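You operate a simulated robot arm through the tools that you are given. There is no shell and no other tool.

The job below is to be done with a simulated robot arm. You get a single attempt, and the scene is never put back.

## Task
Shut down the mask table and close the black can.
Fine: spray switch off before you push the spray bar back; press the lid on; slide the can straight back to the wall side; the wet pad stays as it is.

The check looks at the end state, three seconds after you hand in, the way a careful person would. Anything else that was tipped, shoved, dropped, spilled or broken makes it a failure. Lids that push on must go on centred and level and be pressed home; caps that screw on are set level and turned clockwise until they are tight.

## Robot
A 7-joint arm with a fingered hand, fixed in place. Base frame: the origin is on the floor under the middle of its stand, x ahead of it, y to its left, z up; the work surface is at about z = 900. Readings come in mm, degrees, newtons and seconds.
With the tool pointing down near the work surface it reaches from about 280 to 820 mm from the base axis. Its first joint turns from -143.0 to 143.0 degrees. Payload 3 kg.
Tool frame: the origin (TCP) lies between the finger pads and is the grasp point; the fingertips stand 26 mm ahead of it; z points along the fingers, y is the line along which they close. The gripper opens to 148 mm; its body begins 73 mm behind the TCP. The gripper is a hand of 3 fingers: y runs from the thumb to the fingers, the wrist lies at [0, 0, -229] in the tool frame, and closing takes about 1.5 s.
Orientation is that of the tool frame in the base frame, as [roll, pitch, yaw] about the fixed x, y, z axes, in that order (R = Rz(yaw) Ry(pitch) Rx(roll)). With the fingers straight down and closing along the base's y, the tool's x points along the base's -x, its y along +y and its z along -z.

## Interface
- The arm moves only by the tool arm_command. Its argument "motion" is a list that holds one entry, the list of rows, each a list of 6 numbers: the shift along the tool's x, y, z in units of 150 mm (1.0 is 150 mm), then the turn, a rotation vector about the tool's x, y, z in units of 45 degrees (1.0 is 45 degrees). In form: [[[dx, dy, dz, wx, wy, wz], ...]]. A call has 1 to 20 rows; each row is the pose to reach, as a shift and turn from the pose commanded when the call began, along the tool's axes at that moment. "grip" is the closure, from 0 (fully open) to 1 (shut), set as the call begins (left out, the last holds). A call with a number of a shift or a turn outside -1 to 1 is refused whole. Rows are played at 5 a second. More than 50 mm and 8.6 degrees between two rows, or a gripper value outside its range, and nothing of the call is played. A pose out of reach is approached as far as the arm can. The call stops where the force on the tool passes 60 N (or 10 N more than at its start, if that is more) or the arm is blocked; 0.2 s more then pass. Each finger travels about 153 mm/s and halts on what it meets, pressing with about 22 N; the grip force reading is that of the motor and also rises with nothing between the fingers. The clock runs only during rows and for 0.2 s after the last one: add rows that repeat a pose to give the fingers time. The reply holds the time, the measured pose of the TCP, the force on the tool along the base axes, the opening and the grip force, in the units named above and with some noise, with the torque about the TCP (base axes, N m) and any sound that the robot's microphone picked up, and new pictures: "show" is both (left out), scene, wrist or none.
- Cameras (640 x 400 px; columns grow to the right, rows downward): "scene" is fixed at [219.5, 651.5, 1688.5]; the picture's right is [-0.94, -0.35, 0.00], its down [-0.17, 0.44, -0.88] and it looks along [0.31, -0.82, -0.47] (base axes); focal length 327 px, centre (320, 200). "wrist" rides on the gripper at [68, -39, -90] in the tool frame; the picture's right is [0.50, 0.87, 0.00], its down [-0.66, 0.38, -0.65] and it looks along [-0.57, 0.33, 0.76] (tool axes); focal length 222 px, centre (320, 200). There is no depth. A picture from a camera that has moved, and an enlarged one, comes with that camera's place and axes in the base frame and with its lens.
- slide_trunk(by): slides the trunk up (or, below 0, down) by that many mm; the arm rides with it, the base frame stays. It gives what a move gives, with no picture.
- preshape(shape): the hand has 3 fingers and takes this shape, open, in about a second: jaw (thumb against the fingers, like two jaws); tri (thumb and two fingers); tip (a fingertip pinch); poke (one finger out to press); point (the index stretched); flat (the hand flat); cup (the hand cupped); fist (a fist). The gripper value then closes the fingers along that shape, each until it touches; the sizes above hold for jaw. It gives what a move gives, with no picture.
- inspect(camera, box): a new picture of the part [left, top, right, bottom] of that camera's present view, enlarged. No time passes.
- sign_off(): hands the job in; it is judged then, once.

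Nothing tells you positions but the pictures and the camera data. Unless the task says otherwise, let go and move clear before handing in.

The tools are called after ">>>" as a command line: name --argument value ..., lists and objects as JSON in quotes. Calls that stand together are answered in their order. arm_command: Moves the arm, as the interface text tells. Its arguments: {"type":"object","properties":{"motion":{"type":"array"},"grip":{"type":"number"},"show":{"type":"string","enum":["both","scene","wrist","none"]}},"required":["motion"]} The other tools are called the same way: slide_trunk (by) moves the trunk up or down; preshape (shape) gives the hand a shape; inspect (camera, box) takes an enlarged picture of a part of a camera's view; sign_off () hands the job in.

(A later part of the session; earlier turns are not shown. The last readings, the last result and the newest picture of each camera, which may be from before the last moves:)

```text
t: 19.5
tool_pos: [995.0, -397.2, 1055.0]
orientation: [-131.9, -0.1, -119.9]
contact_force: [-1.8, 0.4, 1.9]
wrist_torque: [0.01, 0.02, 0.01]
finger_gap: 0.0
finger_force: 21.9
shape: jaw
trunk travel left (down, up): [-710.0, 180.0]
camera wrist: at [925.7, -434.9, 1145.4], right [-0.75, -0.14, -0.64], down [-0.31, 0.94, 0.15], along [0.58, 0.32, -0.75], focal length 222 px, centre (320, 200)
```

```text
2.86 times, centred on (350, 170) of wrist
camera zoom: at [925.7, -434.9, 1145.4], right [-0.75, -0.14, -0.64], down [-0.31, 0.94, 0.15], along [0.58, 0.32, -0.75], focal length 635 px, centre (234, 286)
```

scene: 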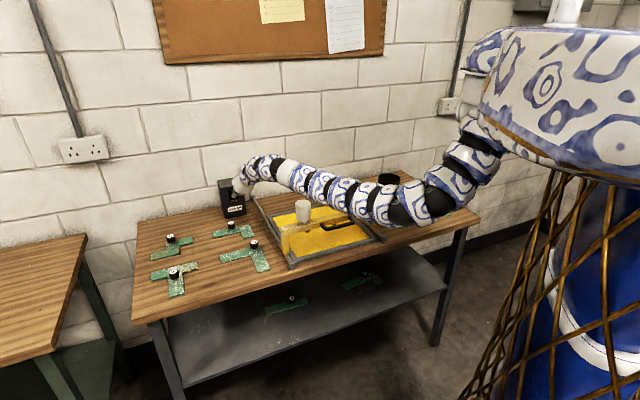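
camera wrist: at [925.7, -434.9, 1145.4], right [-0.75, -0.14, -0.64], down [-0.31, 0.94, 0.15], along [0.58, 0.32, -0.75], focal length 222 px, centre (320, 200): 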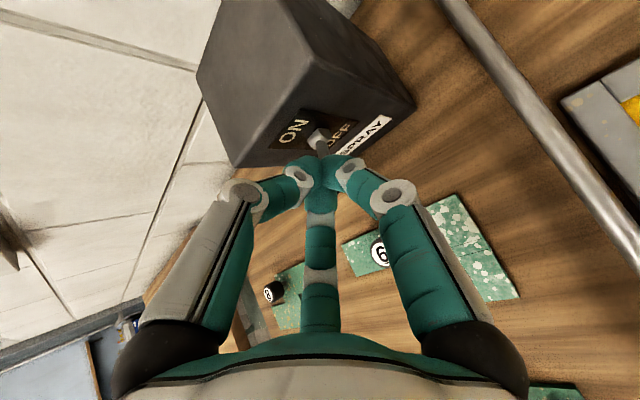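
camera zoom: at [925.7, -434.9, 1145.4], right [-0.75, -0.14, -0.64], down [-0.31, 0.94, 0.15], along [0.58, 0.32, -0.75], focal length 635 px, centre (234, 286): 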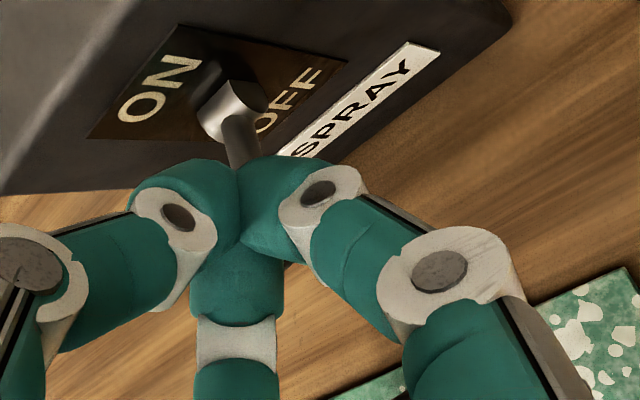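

>>> arm_command --motion '[[[0, 0.022, 0.022, -0.019, 0, 0], [0, 0.044, 0.045, -0.038, 0, 0], [0, 0.066, 0.067, -0.057, 0, 0], [0, 0.089, 0.09, -0.076, 0, 0], [0, 0.111, 0.113, -0.095, 0, 0], [0, 0.133, 0.135, -0.114, 0, 0]]]'

>>> inspect --camera "scene" --box '[210, 160, 310, 230]'

>>> inspect --camera "wrist" --box '[260, 100, 440, 240]'

```text
t: 20.9
tool_pos: [989.4, -391.5, 1021.4]
orientation: [-137.1, 0.0, -120.1]
contact_force: [-3.4, 2.2, 4.8]
wrist_torque: [0.03, -0.01, 0.03]
finger_gap: 0.0
finger_force: 22.1
shape: jaw
out of reach, approached as far as the arm can: row 6
trunk travel left (down, up): [-710.0, 180.0]
camera wrist: at [926.5, -434.8, 1114.0], right [-0.8, -0.12, -0.59], down [-0.3, 0.93, 0.22], along [0.52, 0.35, -0.78], focal length 222 px, centre (320, 200)
```

scene: 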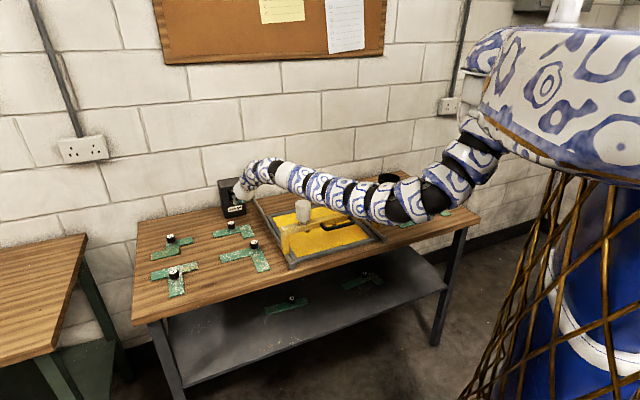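
wrist: 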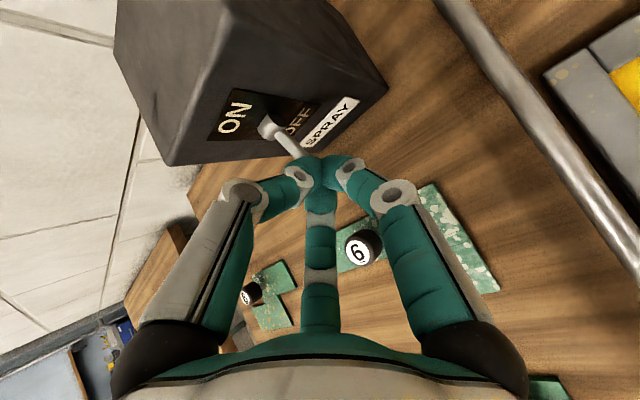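

```text
5.71 times, centred on (260, 195) of scene
camera zoom: at [219.5, 651.5, 1688.5], right [-0.94, -0.35, 0.0], down [-0.17, 0.44, -0.88], along [0.31, -0.82, -0.47], focal length 1871 px, centre (663, 229)
```

zoom: 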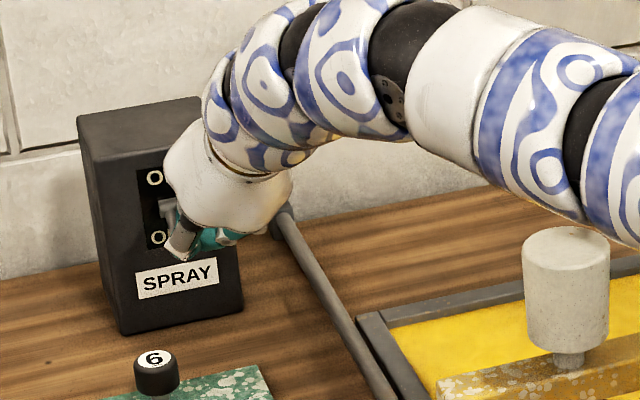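

```text
2.86 times, centred on (350, 170) of wrist
camera zoom: at [926.5, -434.8, 1114.0], right [-0.8, -0.12, -0.59], down [-0.3, 0.93, 0.22], along [0.52, 0.35, -0.78], focal length 635 px, centre (234, 286)
```

zoom: 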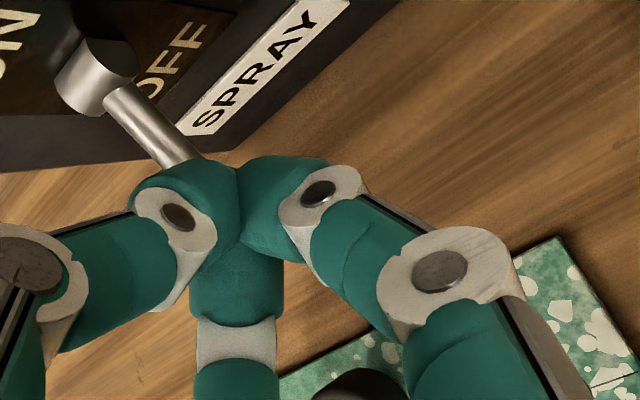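

The lever has swung past centre to the OFF side with only about 6 N. I'll back off along the tool axis and confirm it stays.

>>> arm_command --motion '[[[0, 0, -0.15, 0, 0, 0], [0, 0, -0.3, 0, 0, 0], [0, 0, -0.5, 0, 0, 0], [0, 0, -0.7, 0, 0, 0]]]'

>>> inspect --camera "scene" --box '[210, 160, 290, 220]'

>>> inspect --camera "wrist" --box '[220, 60, 400, 180]'

```text
t: 21.9
tool_pos: [927.7, -354.4, 1098.3]
orientation: [-137.0, 0.0, -119.9]
contact_force: [0.4, 0.6, 0.0]
wrist_torque: [-0.06, 0.0, -0.02]
finger_gap: 0.1
finger_force: 21.9
shape: jaw
trunk travel left (down, up): [-710.0, 180.0]
camera wrist: at [865.1, -397.5, 1191.1], right [-0.8, -0.12, -0.59], down [-0.3, 0.93, 0.22], along [0.52, 0.35, -0.78], focal length 222 px, centre (320, 200)
```

scene: 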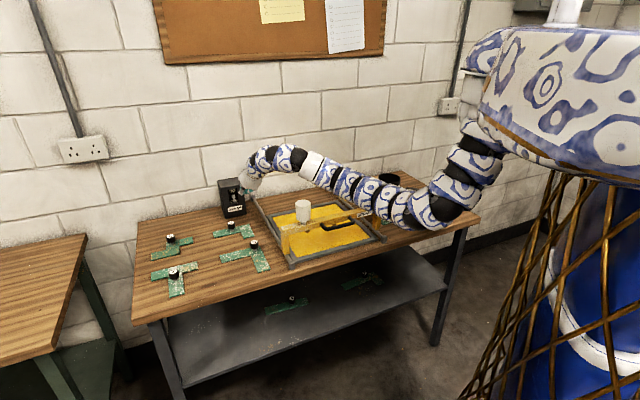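
wrist: 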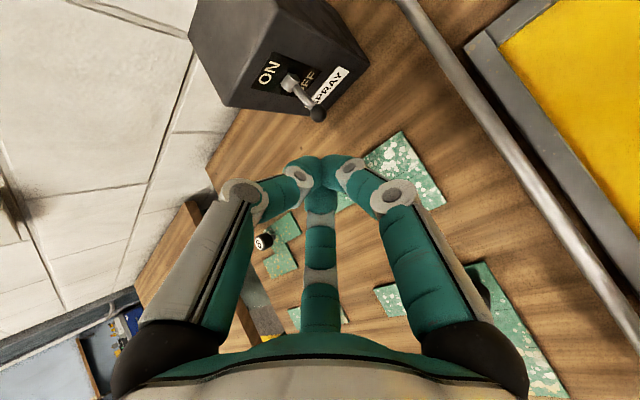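

```text
6.67 times, centred on (250, 190) of scene
camera zoom: at [219.5, 651.5, 1688.5], right [-0.94, -0.35, 0.0], down [-0.17, 0.44, -0.88], along [0.31, -0.82, -0.47], focal length 2182 px, centre (787, 267)
```

zoom: 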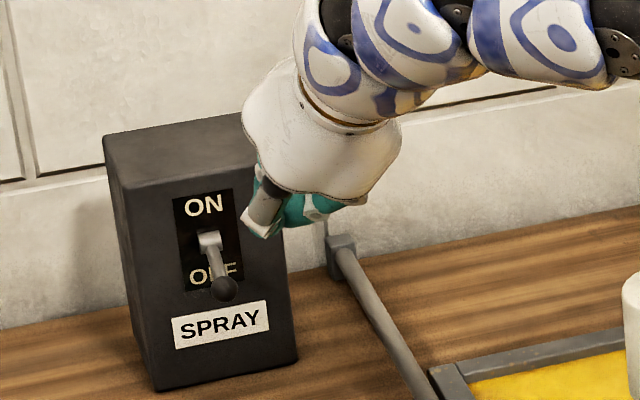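

```text
3.33 times, centred on (310, 120) of wrist
camera zoom: at [865.1, -397.5, 1191.1], right [-0.8, -0.12, -0.59], down [-0.3, 0.93, 0.22], along [0.52, 0.35, -0.78], focal length 740 px, centre (353, 467)
```

zoom: 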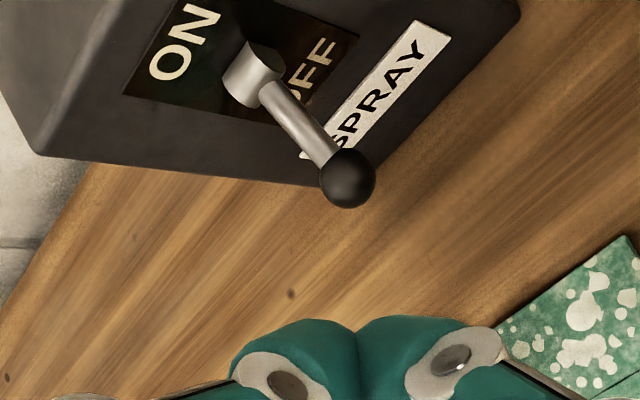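

The switch is clearly OFF. Next I'll raise the trunk to clear the cup, then bring the hand back over the bar to its front side.

>>> slide_trunk --by 180

>>> arm_command --motion '[[[0.16, 0.15, -0.18, 0, 0, 0], [0.32, 0.3, -0.36, 0, 0, 0], [0.48, 0.45, -0.54, 0, 0, 0], [0.64, 0.6, -0.72, 0, 0, 0], [0.8, 0.75, -0.9, 0, 0, 0]]]'

```text
t: 23.9
tool_pos: [926.8, -355.6, 1276.0]
orientation: [-137.1, 0.0, -120.0]
contact_force: [-0.8, -0.6, 0.0]
wrist_torque: [0.03, -0.02, 0.0]
finger_gap: 0.1
finger_force: 21.7
shape: jaw
trunk travel left (down, up): [-890.0, 0.0]
```

```text
t: 25.1
tool_pos: [713.5, -373.3, 1299.9]
orientation: [-137.1, 0.0, -120.0]
contact_force: [1.0, 0.9, 0.8]
wrist_torque: [0.0, 0.04, -0.03]
finger_gap: 0.2
finger_force: 22.1
shape: jaw
trunk travel left (down, up): [-890.0, 0.0]
camera wrist: at [651.5, -416.6, 1392.7], right [-0.8, -0.12, -0.59], down [-0.3, 0.93, 0.22], along [0.52, 0.35, -0.78], focal length 222 px, centre (320, 200)
```

scene: 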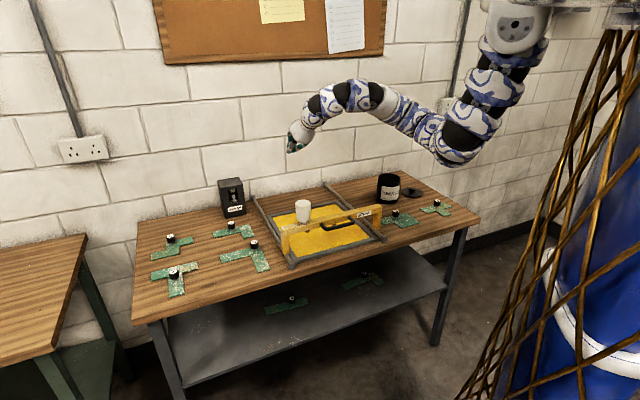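
wrist: 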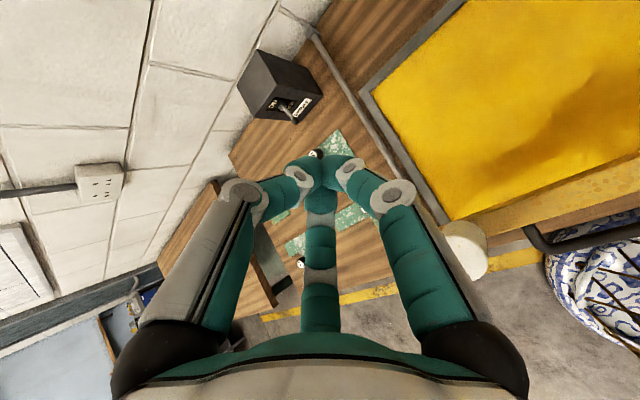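

>>> arm_command --motion '[[[0.021, 0.15, -0.034, -0.03, 0.035, 0.043], [0.043, 0.301, -0.068, -0.059, 0.07, 0.086], [0.064, 0.451, -0.102, -0.089, 0.105, 0.13], [0.085, 0.602, -0.136, -0.118, 0.14, 0.173], [0.107, 0.752, -0.17, -0.148, 0.175, 0.216], [0.128, 0.903, -0.204, -0.177, 0.21, 0.259]]]'

```text
t: 26.5
tool_pos: [657.0, -331.8, 1219.3]
orientation: [-145.2, -0.2, -135.0]
contact_force: [0.8, -0.4, -0.1]
wrist_torque: [-0.02, 0.02, 0.0]
finger_gap: 0.0
finger_force: 21.6
shape: jaw
out of reach, approached as far as the arm can: row 1, 2, 3, 4, 5, 6
trunk travel left (down, up): [-890.0, 0.0]
camera wrist: at [595.0, -366.3, 1315.6], right [-0.86, 0.15, -0.49], down [-0.02, 0.95, 0.32], along [0.51, 0.28, -0.81], focal length 222 px, centre (320, 200)
```

scene: 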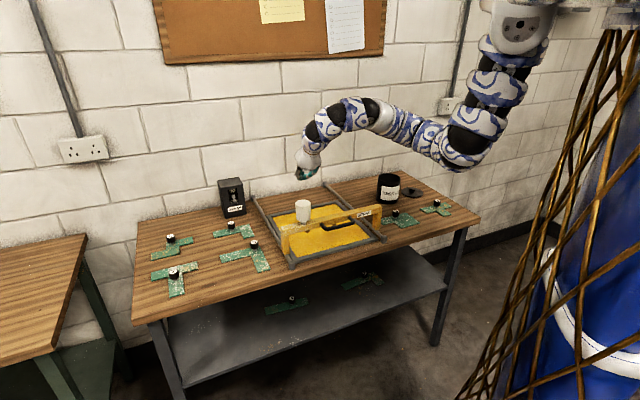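
wrist: 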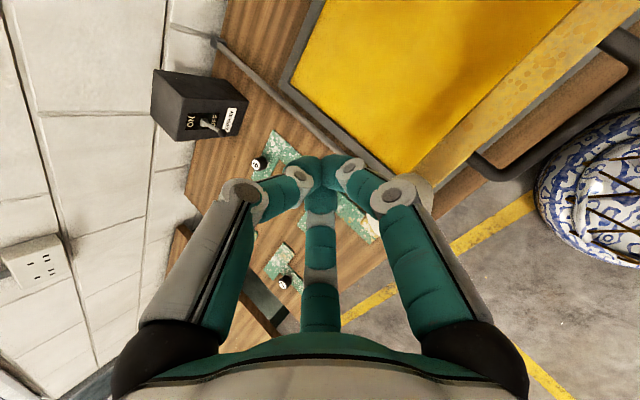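

The high, near region is limited by the wrist. I'll move right to the handle's column, go down behind the beam, then cross the beam low at a spot clear of the cup.

>>> arm_command --motion '[[[0.166, 0.001, 0.0, 0, 0, 0], [0.333, 0.003, 0.05, 0, 0, 0], [0.5, 0.004, 0.15, 0, 0, 0], [0.666, 0.006, 0.3, 0, 0, 0], [0.832, 0.007, 0.483, 0, 0, 0]]]'

>>> inspect --camera "wrist" --box '[320, 0, 640, 200]'

```text
t: 27.7
tool_pos: [596.5, -447.7, 1157.5]
orientation: [-145.1, 0.0, -135.0]
contact_force: [-0.4, -0.3, 0.4]
wrist_torque: [0.01, 0.0, 0.0]
finger_gap: 0.2
finger_force: 22.2
shape: jaw
out of reach, approached as far as the arm can: row 1, 2, 3, 4
trunk travel left (down, up): [-890.0, 0.0]
camera wrist: at [534.4, -482.5, 1254.2], right [-0.86, 0.15, -0.5], down [-0.02, 0.95, 0.32], along [0.52, 0.28, -0.81], focal length 222 px, centre (320, 200)
```

scene: 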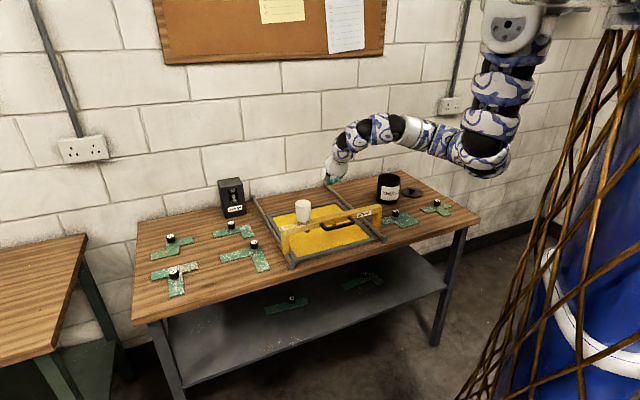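
wrist: 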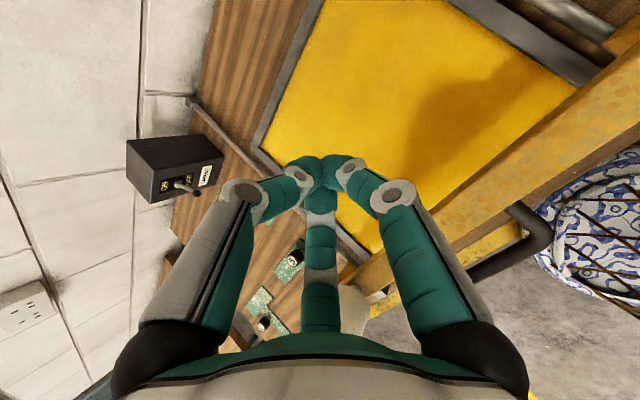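

```text
2.00 times, centred on (480, 100) of wrist
camera zoom: at [534.4, -482.5, 1254.2], right [-0.86, 0.15, -0.5], down [-0.02, 0.95, 0.32], along [0.52, 0.28, -0.81], focal length 444 px, centre (0, 400)
```

zoom: 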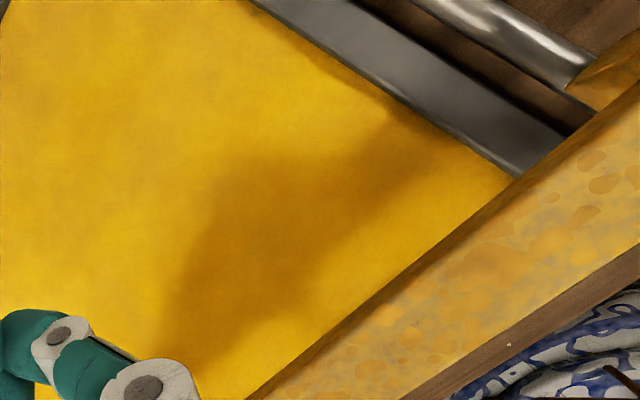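

>>> arm_command --motion '[[[-0.023, 0.154, -0.012, 0, 0, 0], [-0.047, 0.308, -0.025, 0, 0, 0], [-0.07, 0.463, -0.037, 0, 0, 0], [-0.093, 0.617, -0.05, 0, 0, 0]]]'

>>> inspect --camera "scene" --box '[270, 120, 410, 250]'

```text
t: 28.7
tool_pos: [567.6, -386.7, 1097.1]
orientation: [-145.1, 0.0, -134.9]
contact_force: [0.0, 0.2, 0.7]
wrist_torque: [-0.02, 0.04, 0.0]
finger_gap: 0.2
finger_force: 22.2
shape: jaw
out of reach, approached as far as the arm can: row 1, 2, 3, 4
trunk travel left (down, up): [-890.0, 0.0]
camera wrist: at [506.2, -421.0, 1193.1], right [-0.86, 0.15, -0.49], down [-0.02, 0.95, 0.32], along [0.52, 0.28, -0.81], focal length 222 px, centre (320, 200)
```

scene: 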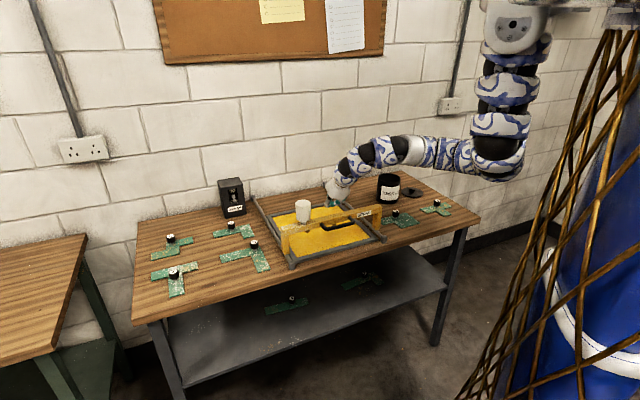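
wrist: 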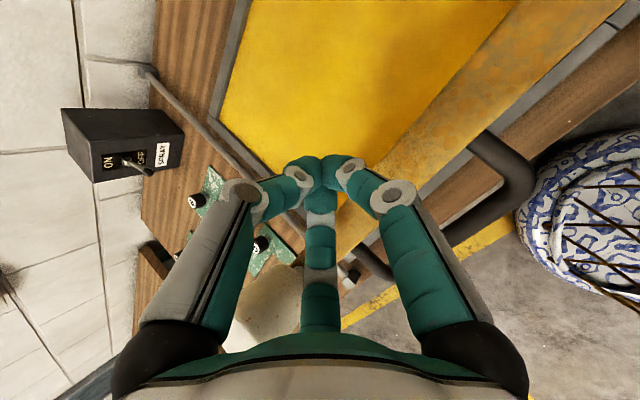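

```text
3.08 times, centred on (340, 185) of scene
camera zoom: at [219.5, 651.5, 1688.5], right [-0.94, -0.35, 0.0], down [-0.17, 0.44, -0.88], along [0.31, -0.82, -0.47], focal length 1007 px, centre (258, 246)
```

zoom: 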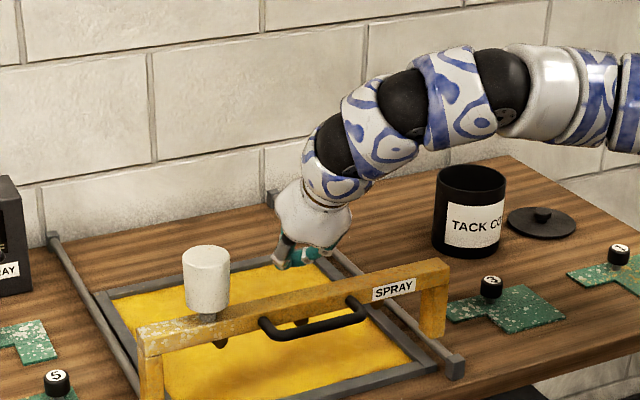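

I'm pinned at the wrist limit, so I'll flatten the hand pitch while raising it. That should free the near region.

>>> arm_command --motion '[[[0, -0.03, -0.04, 0.111, 0, 0], [0, -0.06, -0.08, 0.222, 0, 0], [0, -0.09, -0.12, 0.333, 0, 0], [0, -0.12, -0.16, 0.444, 0, 0], [0, -0.153, -0.219, 0.556, 0, 0], [0, -0.153, -0.219, 0.667, 0, 0], [0, -0.153, -0.219, 0.778, 0, 0]]]'

>>> inspect --camera "scene" --box '[270, 120, 410, 250]'

```text
t: 30.3
tool_pos: [580.3, -397.7, 1117.9]
orientation: [-128.2, -0.1, -135.2]
contact_force: [-0.3, -0.5, -0.2]
wrist_torque: [0.02, -0.01, 0.0]
finger_gap: 0.1
finger_force: 22.0
shape: jaw
out of reach, approached as far as the arm can: row 1, 2, 3, 4, 5, 6, 7
trunk travel left (down, up): [-890.0, 0.0]
camera wrist: at [498.6, -412.8, 1204.3], right [-0.73, 0.03, -0.68], down [-0.06, 0.99, 0.11], along [0.68, 0.12, -0.73], focal length 222 px, centre (320, 200)
```

scene: 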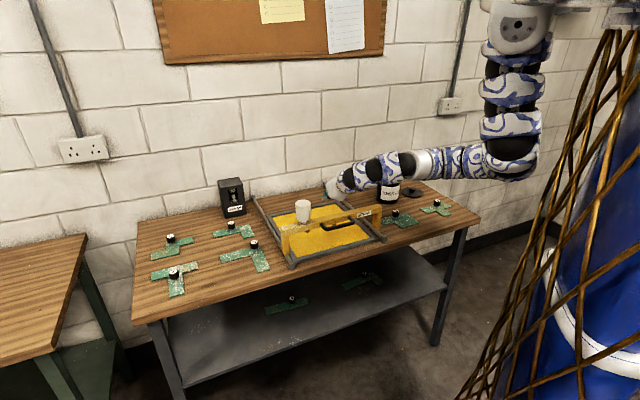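
wrist: 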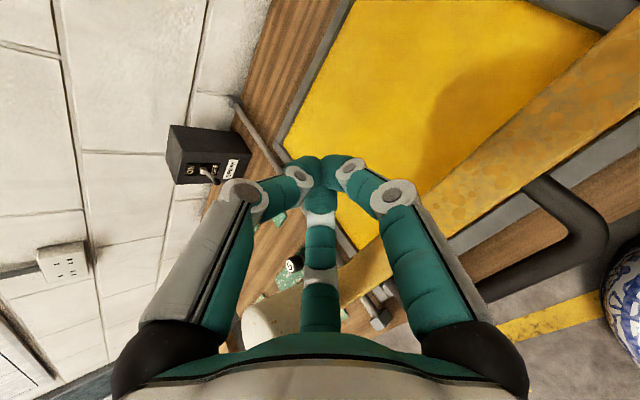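

```text
3.08 times, centred on (340, 185) of scene
camera zoom: at [219.5, 651.5, 1688.5], right [-0.94, -0.35, 0.0], down [-0.17, 0.44, -0.88], along [0.31, -0.82, -0.47], focal length 1007 px, centre (258, 246)
```

zoom: 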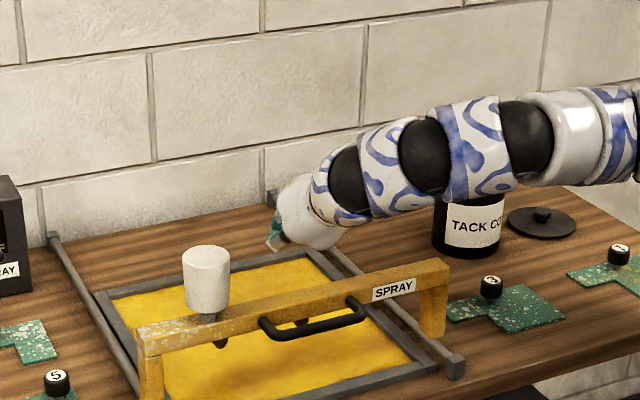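

The arm can't fold closer at this height. I'll instead go right past the bar's end, drop down there and come back along the front of the bar.

>>> arm_command --motion '[[[0.18, -0.03, 0.03, 0, 0, 0], [0.37, -0.06, 0.06, 0, 0, 0], [0.55, -0.08, 0.08, 0, 0, 0], [0.73, -0.1, 0.09, 0, 0, 0]]]' --show "none"

>>> arm_command --motion '[[[0.18, -0.02, 0.02, 0, 0, 0], [0.37, -0.04, 0.04, 0, 0, 0], [0.55, -0.06, 0.06, 0, 0, 0], [0.73, -0.08, 0.08, 0, 0, 0]]]' --show "none"

>>> arm_command --motion '[[[0.18, -0.02, 0.02, 0, 0, 0], [0.37, -0.04, 0.04, 0, 0, 0], [0.55, -0.06, 0.06, 0, 0, 0], [0.73, -0.08, 0.08, 0, 0, 0]]]'

```text
t: 31.3
tool_pos: [521.9, -493.2, 1111.8]
orientation: [-128.2, -0.1, -135.0]
contact_force: [-0.2, 0.4, 0.2]
wrist_torque: [0.03, 0.0, 0.03]
finger_gap: 0.0
finger_force: 21.5
shape: jaw
out of reach, approached as far as the arm can: row 1, 2, 3, 4
trunk travel left (down, up): [-890.0, 0.0]
```

```text
t: 32.3
tool_pos: [456.3, -581.7, 1114.1]
orientation: [-128.2, -0.1, -135.0]
contact_force: [-1.7, 0.4, -0.5]
wrist_torque: [-0.02, -0.02, -0.01]
finger_gap: 0.2
finger_force: 21.9
shape: jaw
trunk travel left (down, up): [-890.0, 0.0]
```

```text
t: 33.3
tool_pos: [391.3, -672.8, 1116.7]
orientation: [-128.2, -0.1, -135.2]
contact_force: [0.2, 0.6, -0.4]
wrist_torque: [0.01, 0.01, -0.01]
finger_gap: 0.0
finger_force: 21.8
shape: jaw
trunk travel left (down, up): [-890.0, 0.0]
camera wrist: at [310.3, -688.6, 1202.8], right [-0.73, 0.03, -0.68], down [-0.06, 0.99, 0.11], along [0.68, 0.12, -0.73], focal length 222 px, centre (320, 200)
```

scene: 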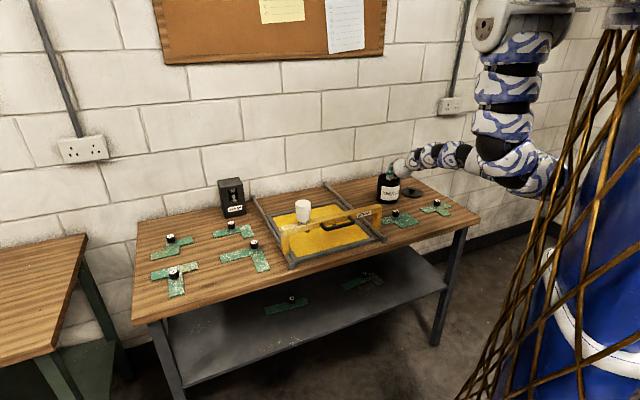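
wrist: 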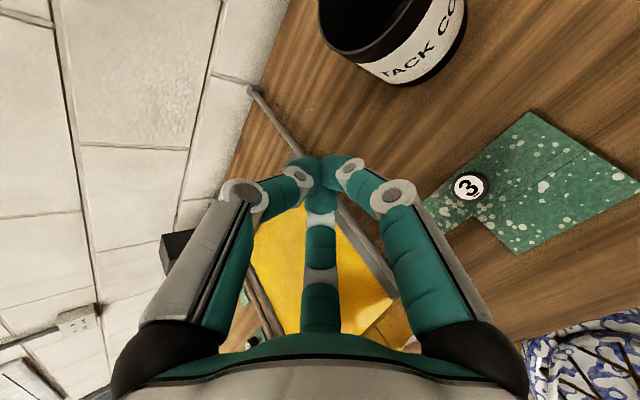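

>>> arm_command --motion '[[[0, 0.145, 0.072, 0, 0, 0], [0, 0.29, 0.143, 0, 0, 0], [0, 0.435, 0.215, 0, 0, 0], [0, 0.58, 0.286, 0, 0, 0]]]' --show "none"

>>> arm_command --motion '[[[0.02, 0.107, -0.137, 0, 0, 0], [0.04, 0.213, -0.273, 0, 0, 0], [0.06, 0.32, -0.41, 0, 0, 0], [0.08, 0.426, -0.546, 0, 0, 0], [0.1, 0.533, -0.683, 0, 0, 0]]]'

```text
t: 34.3
tool_pos: [376.9, -657.4, 1019.2]
orientation: [-128.3, -0.1, -135.2]
contact_force: [-0.6, 0.7, -0.4]
wrist_torque: [-0.01, -0.05, -0.02]
finger_gap: 0.0
finger_force: 21.9
shape: jaw
trunk travel left (down, up): [-890.0, 0.0]
```

```text
t: 35.7
tool_pos: [327.5, -726.5, 1183.8]
orientation: [-112.0, -8.5, -135.5]
contact_force: [-0.8, 0.1, 0.7]
wrist_torque: [0.0, 0.01, -0.01]
finger_gap: 0.4
finger_force: 22.2
shape: jaw
trunk travel left (down, up): [-890.0, 0.0]
stopped in row 5: the arm was blocked; the commanded pose is now the measured one
camera wrist: at [239.8, -719.0, 1264.0], right [-0.66, -0.2, -0.72], down [-0.07, 0.98, -0.2], along [0.74, -0.08, -0.66], focal length 222 px, centre (320, 200)
```

scene: 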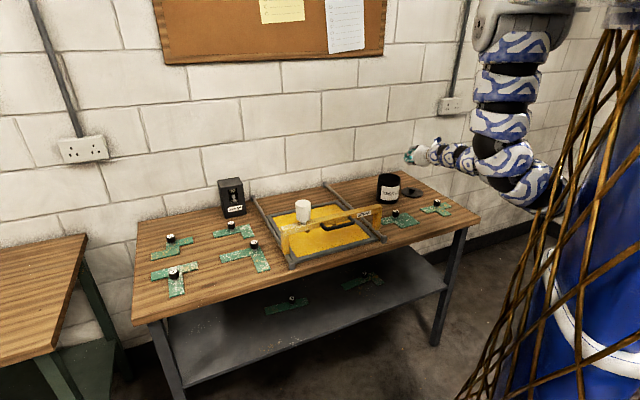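
wrist: 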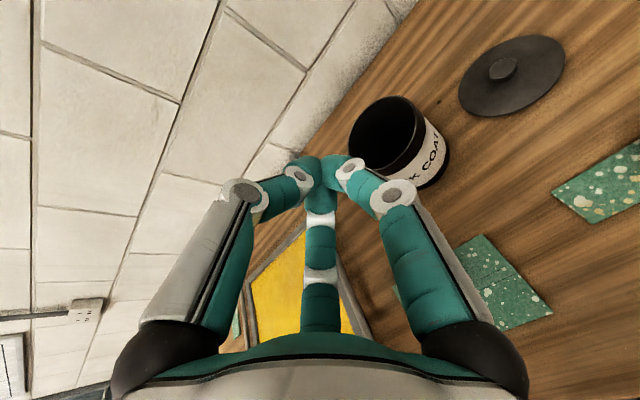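

The arm was blocked, most likely by its elbow against its own stand since there was no hand contact. I'll check that nothing on the table shifted, then use a steeper hand pitch for the near region.

>>> inspect --camera "scene" --box '[340, 130, 500, 240]'

>>> inspect --camera "scene" --box '[440, 80, 640, 260]'

```text
3.64 times, centred on (420, 185) of scene
camera zoom: at [219.5, 651.5, 1688.5], right [-0.94, -0.35, 0.0], down [-0.17, 0.44, -0.88], along [0.31, -0.82, -0.47], focal length 1190 px, centre (-44, 254)
```

zoom: 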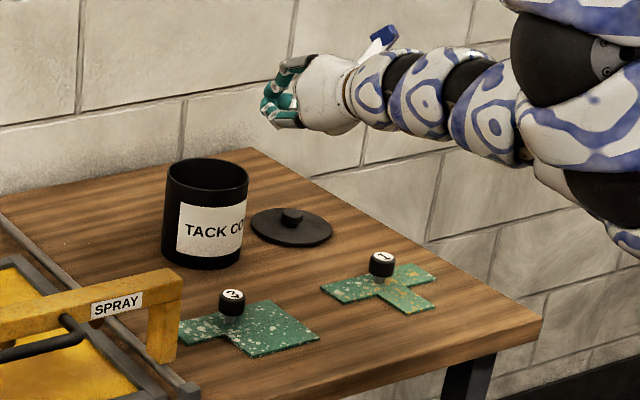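

```text
2.22 times, centred on (540, 170) of scene
camera zoom: at [219.5, 651.5, 1688.5], right [-0.94, -0.35, 0.0], down [-0.17, 0.44, -0.88], along [0.31, -0.82, -0.47], focal length 728 px, centre (-169, 267)
```

zoom: 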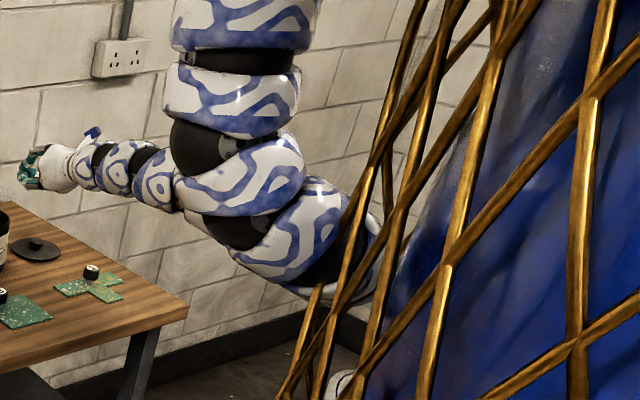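

The elbow is against the stand's lattice, and the table items look untouched. I'll pull away outward while turning the hand to point down.

>>> arm_command --motion '[[[-0.05, 0.03, 0.1, -0.128, -0.016, 0.011], [-0.1, 0.06, 0.2, -0.257, -0.032, 0.023], [-0.15, 0.1, 0.25, -0.385, -0.048, 0.034], [-0.2, 0.14, 0.25, -0.514, -0.064, 0.046], [-0.258, 0.184, 0.25, -0.642, -0.08, 0.057]]]'

```text
t: 36.9
tool_pos: [366.0, -719.5, 1135.0]
orientation: [-141.5, -4.3, -134.1]
contact_force: [0.3, 0.0, 0.4]
wrist_torque: [-0.03, 0.0, 0.01]
finger_gap: 0.0
finger_force: 22.5
shape: jaw
trunk travel left (down, up): [-890.0, 0.0]
camera wrist: at [306.2, -745.8, 1235.0], right [-0.86, 0.08, -0.5], down [-0.04, 0.97, 0.23], along [0.51, 0.21, -0.84], focal length 222 px, centre (320, 200)
```

scene: 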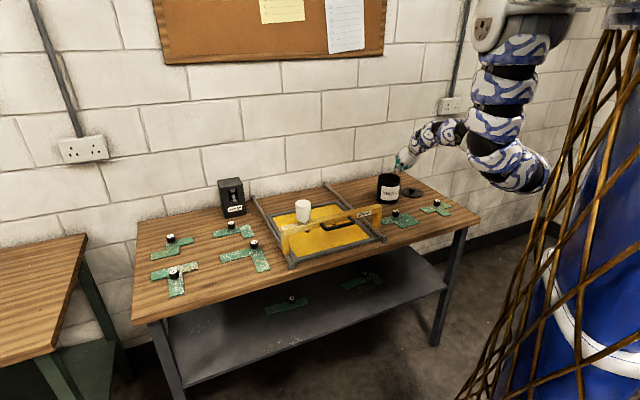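
wrist: 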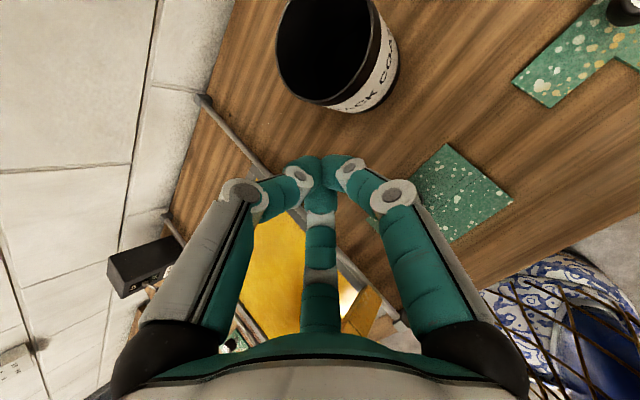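

>>> arm_command --motion '[[[-0.039, 0.078, 0.026, -0.106, -0.012, 0.008], [-0.079, 0.156, 0.051, -0.212, -0.023, 0.015], [-0.118, 0.234, 0.077, -0.318, -0.035, 0.023], [-0.157, 0.311, 0.103, -0.425, -0.047, 0.031], [-0.196, 0.389, 0.129, -0.531, -0.059, 0.039], [-0.236, 0.467, 0.154, -0.637, -0.07, 0.046], [-0.275, 0.545, 0.18, -0.743, -0.082, 0.054]]]'

```text
t: 38.5
tool_pos: [357.8, -661.1, 1059.2]
orientation: [-174.9, 0.0, -135.0]
contact_force: [-0.3, 0.4, 0.5]
wrist_torque: [0.0, -0.02, 0.03]
finger_gap: 0.2
finger_force: 22.2
shape: jaw
trunk travel left (down, up): [-890.0, 0.0]
camera wrist: at [332.0, -731.7, 1153.6], right [-0.96, 0.26, -0.08], down [0.16, 0.77, 0.62], along [0.22, 0.58, -0.78], focal length 222 px, centre (320, 200)
```

scene: 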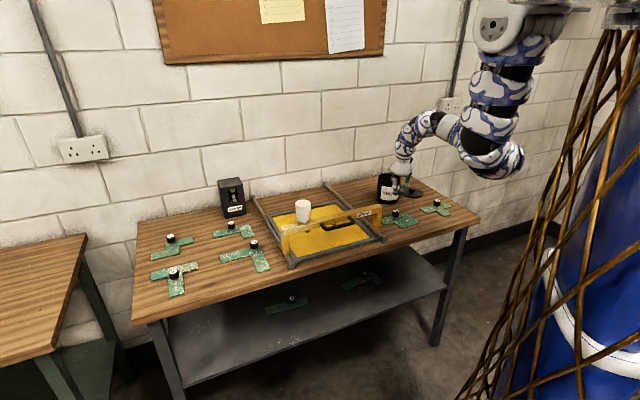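
wrist: 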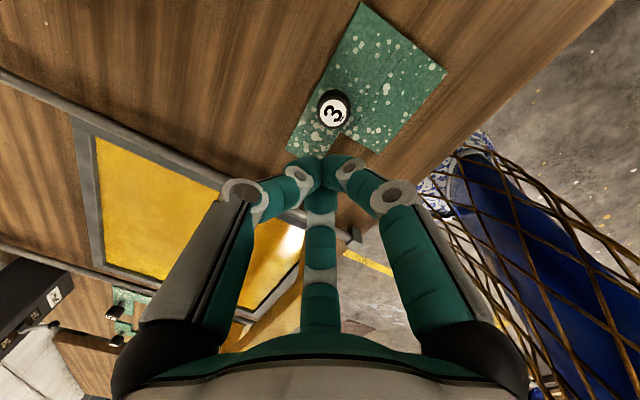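

>>> arm_command --motion '[[[-0.024, 0.157, 0.013, 0, 0, 0], [-0.047, 0.315, 0.026, 0, 0, 0], [-0.071, 0.472, 0.039, 0, 0, 0], [-0.094, 0.63, 0.052, 0, 0, 0], [-0.118, 0.787, 0.065, 0, 0, 0]]]'

```text
t: 39.7
tool_pos: [287.7, -566.6, 1040.5]
orientation: [-174.7, -0.1, -135.0]
contact_force: [-0.5, 0.0, -0.9]
wrist_torque: [-0.02, -0.03, 0.02]
finger_gap: 0.1
finger_force: 21.7
shape: jaw
trunk travel left (down, up): [-890.0, 0.0]
camera wrist: at [262.1, -636.8, 1134.9], right [-0.96, 0.26, -0.08], down [0.15, 0.77, 0.62], along [0.22, 0.58, -0.78], focal length 222 px, centre (320, 200)
```

scene: 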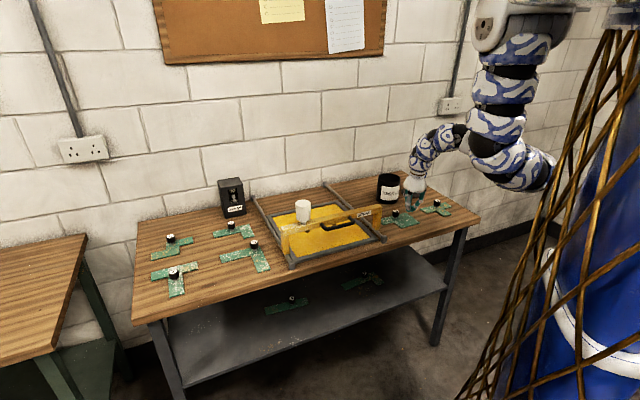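
wrist: 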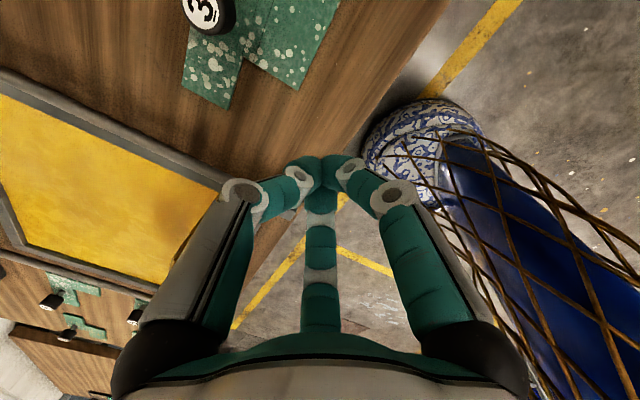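

>>> arm_command --motion '[[[-0.16, 0.028, 0.011, 0, 0, 0], [-0.32, 0.055, 0.022, 0, 0, 0], [-0.48, 0.083, 0.033, 0, 0, 0], [-0.64, 0.11, 0.044, 0, 0, 0], [-0.8, 0.138, 0.055, 0, 0, 0]]]'

>>> inspect --camera "scene" --box '[280, 120, 440, 260]'

```text
t: 40.9
tool_pos: [359.7, -467.5, 1030.6]
orientation: [-174.7, 0.0, -135.0]
contact_force: [0.4, 1.1, -0.2]
wrist_torque: [0.04, 0.03, -0.01]
finger_gap: 0.0
finger_force: 22.4
shape: jaw
trunk travel left (down, up): [-890.0, 0.0]
camera wrist: at [333.4, -537.9, 1124.1], right [-0.96, 0.26, -0.08], down [0.15, 0.77, 0.62], along [0.22, 0.58, -0.78], focal length 222 px, centre (320, 200)
```

scene: 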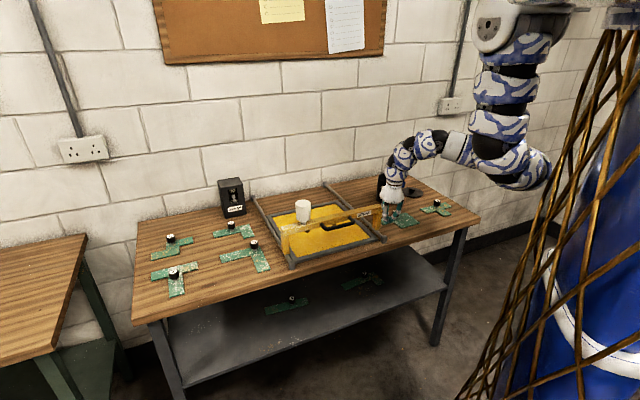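
wrist: 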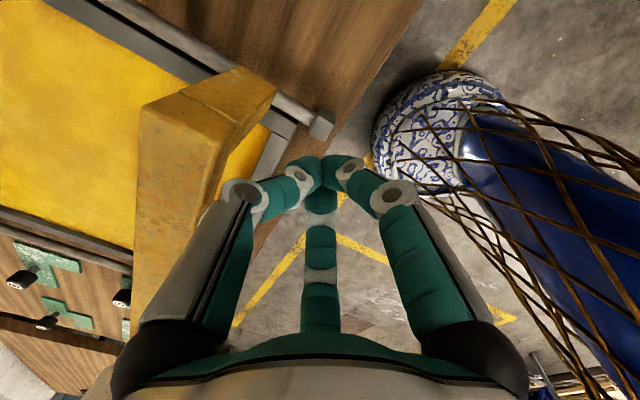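

```text
2.86 times, centred on (360, 190) of scene
camera zoom: at [219.5, 651.5, 1688.5], right [-0.94, -0.35, 0.0], down [-0.17, 0.44, -0.88], along [0.31, -0.82, -0.47], focal length 935 px, centre (206, 229)
```

zoom: 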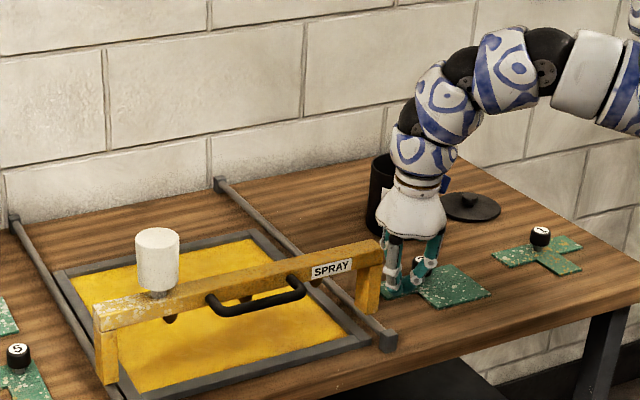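

>>> inspect --camera "wrist" --box '[80, 40, 360, 280]'

>>> inspect --camera "scene" --box '[310, 190, 400, 260]'

```text
1.67 times, centred on (220, 160) of wrist
camera zoom: at [333.4, -537.9, 1124.1], right [-0.96, 0.26, -0.08], down [0.15, 0.77, 0.62], along [0.22, 0.58, -0.78], focal length 370 px, centre (487, 267)
```

zoom: 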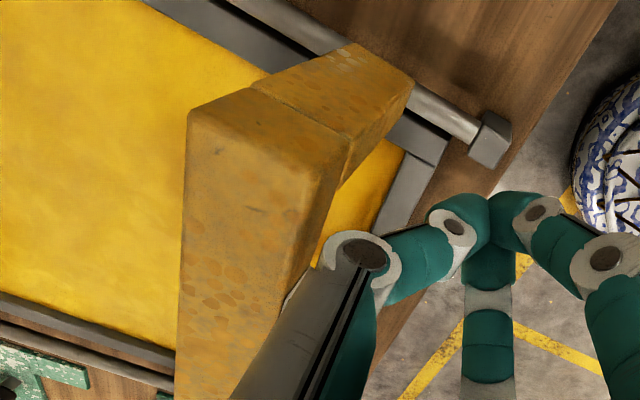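

```text
5.71 times, centred on (355, 225) of scene
camera zoom: at [219.5, 651.5, 1688.5], right [-0.94, -0.35, 0.0], down [-0.17, 0.44, -0.88], along [0.31, -0.82, -0.47], focal length 1871 px, centre (120, 57)
```

zoom: 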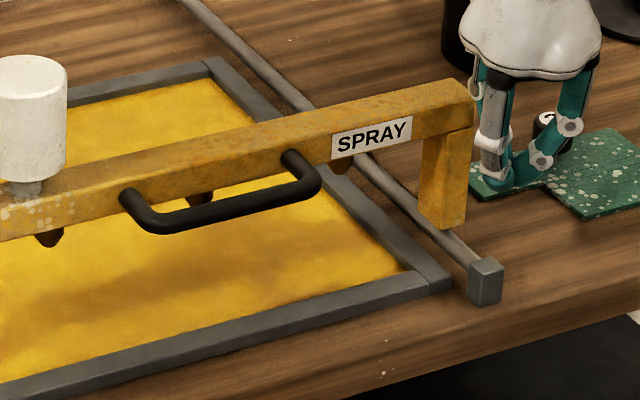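

The hand is in front of the bar's right end. The handle centre is near e≈119, n≈600, z≈1027 in table axes (e along the table, n toward the wall). I need the fingers in front of it before sliding left, so I'll tip them slightly back toward the robot while retreating 40 mm.

>>> arm_command --motion '[[[0, 0.068, 0.008, -0.067, 0, 0], [0, 0.135, 0.015, -0.133, 0, 0], [0, 0.203, 0.023, -0.2, 0, 0], [0, 0.271, 0.03, -0.267, 0, 0]]]'

```text
t: 41.9
tool_pos: [329.7, -439.2, 1022.8]
orientation: [173.1, 0.0, -135.0]
contact_force: [0.0, -0.8, 0.1]
wrist_torque: [0.03, 0.02, -0.03]
finger_gap: 0.2
finger_force: 21.8
shape: jaw
trunk travel left (down, up): [-890.0, 0.0]
camera wrist: at [317.2, -522.8, 1107.1], right [-0.96, 0.25, 0.1], down [0.25, 0.67, 0.69], along [0.11, 0.69, -0.71], focal length 222 px, centre (320, 200)
```

scene: 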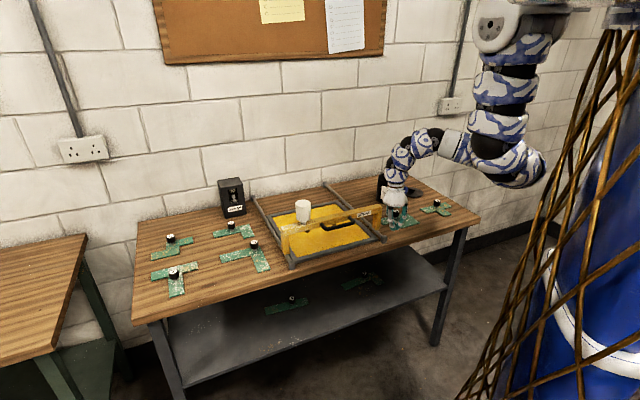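
wrist: 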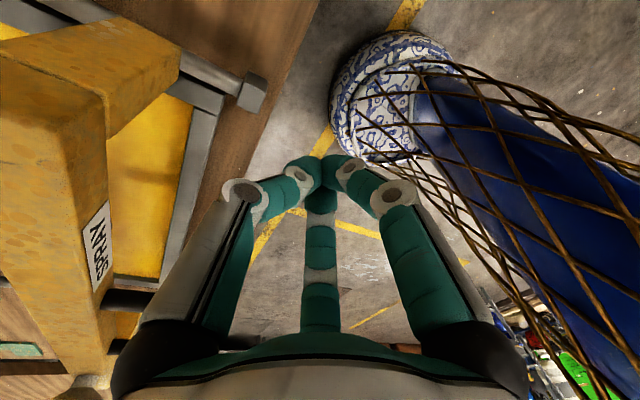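

That worked, and the handle is now visible on the left. I'll slide left along the front of the bar to the handle centre.

>>> arm_command --motion '[[[-0.165, 0, 0, 0, 0, 0], [-0.33, 0, 0, 0, 0, 0], [-0.49, 0, 0, 0, 0, 0], [-0.653, 0, 0, 0, 0, 0]]]'

>>> inspect --camera "scene" --box '[290, 150, 420, 260]'

```text
t: 42.9
tool_pos: [400.6, -369.6, 1021.2]
orientation: [173.1, -0.1, -135.0]
contact_force: [0.1, 0.3, 0.4]
wrist_torque: [0.01, -0.01, -0.02]
finger_gap: 0.0
finger_force: 22.0
shape: jaw
trunk travel left (down, up): [-890.0, 0.0]
camera wrist: at [386.8, -454.1, 1107.0], right [-0.96, 0.25, 0.1], down [0.25, 0.67, 0.69], along [0.11, 0.69, -0.71], focal length 222 px, centre (320, 200)
```

scene: 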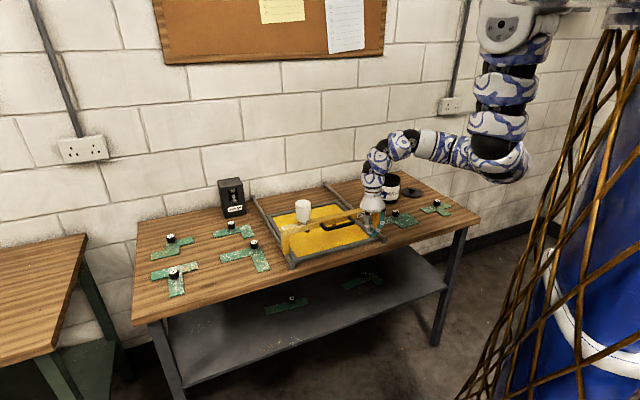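
wrist: 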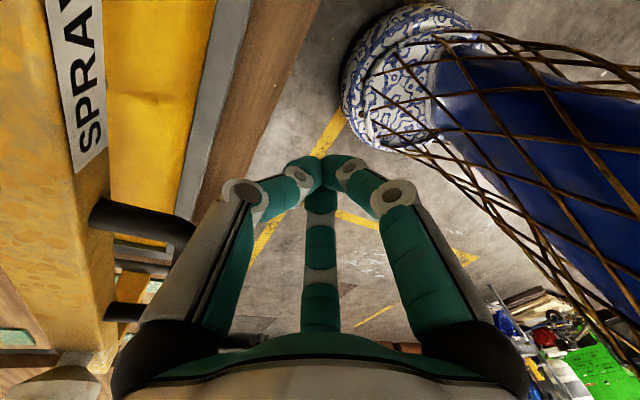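

```text
3.64 times, centred on (355, 205) of scene
camera zoom: at [219.5, 651.5, 1688.5], right [-0.94, -0.35, 0.0], down [-0.17, 0.44, -0.88], along [0.31, -0.82, -0.47], focal length 1190 px, centre (193, 182)
```

zoom: 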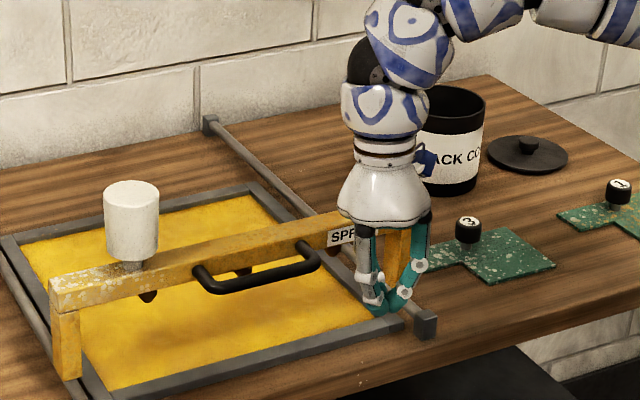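

>>> arm_command --motion '[[[-0.165, 0, 0, 0, 0, 0], [-0.33, 0, 0, 0, 0, 0], [-0.49, 0, 0, 0, 0, 0], [-0.64, 0, 0, 0, 0, 0]]]'

>>> inspect --camera "scene" --box '[290, 150, 420, 260]'

>>> inspect --camera "wrist" --box '[40, 100, 360, 300]'

```text
t: 43.9
tool_pos: [467.4, -303.6, 1022.5]
orientation: [173.2, 0.0, -135.0]
contact_force: [0.2, 0.6, 0.3]
wrist_torque: [-0.03, -0.01, 0.02]
finger_gap: 0.0
finger_force: 22.2
shape: jaw
trunk travel left (down, up): [-890.0, 0.0]
camera wrist: at [454.8, -386.1, 1107.2], right [-0.96, 0.25, 0.1], down [0.25, 0.67, 0.69], along [0.11, 0.69, -0.71], focal length 222 px, centre (320, 200)
```

scene: 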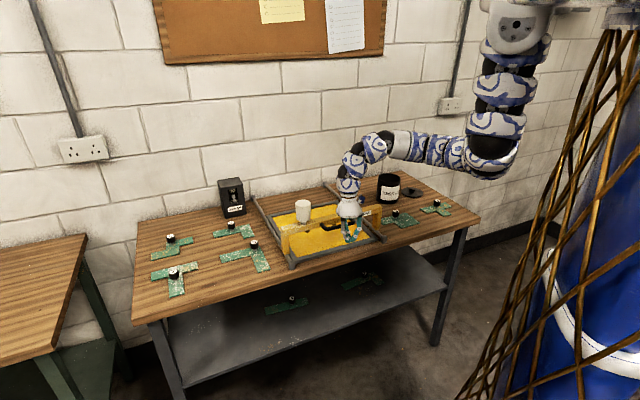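
wrist: 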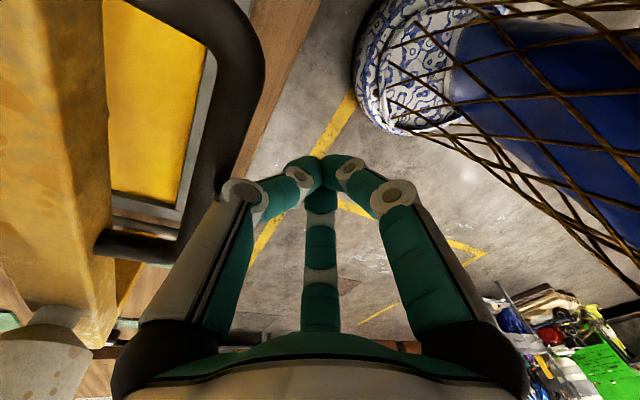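

```text
3.64 times, centred on (355, 205) of scene
camera zoom: at [219.5, 651.5, 1688.5], right [-0.94, -0.35, 0.0], down [-0.17, 0.44, -0.88], along [0.31, -0.82, -0.47], focal length 1190 px, centre (193, 182)
```

zoom: 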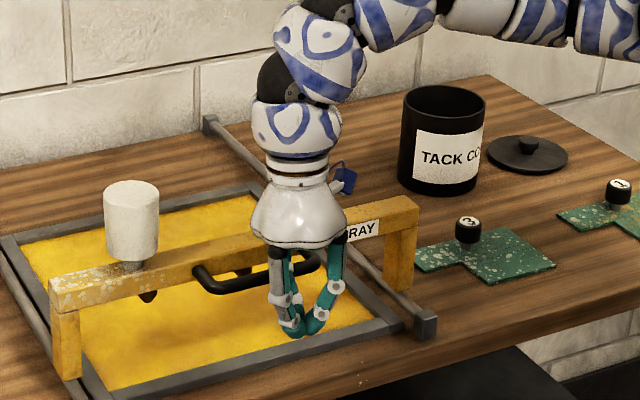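

```text
2.00 times, centred on (200, 200) of wrist
camera zoom: at [454.8, -386.1, 1107.2], right [-0.96, 0.25, 0.1], down [0.25, 0.67, 0.69], along [0.11, 0.69, -0.71], focal length 444 px, centre (560, 200)
```

zoom: 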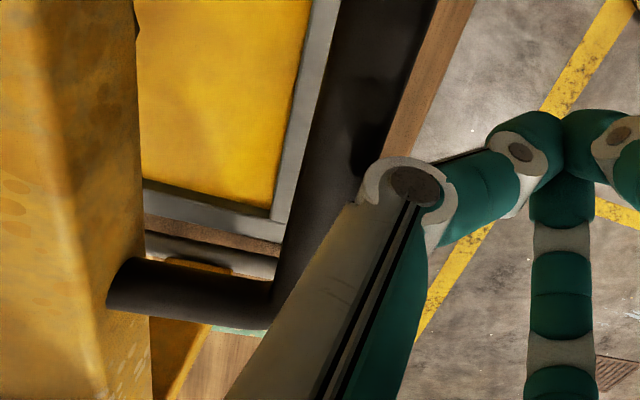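

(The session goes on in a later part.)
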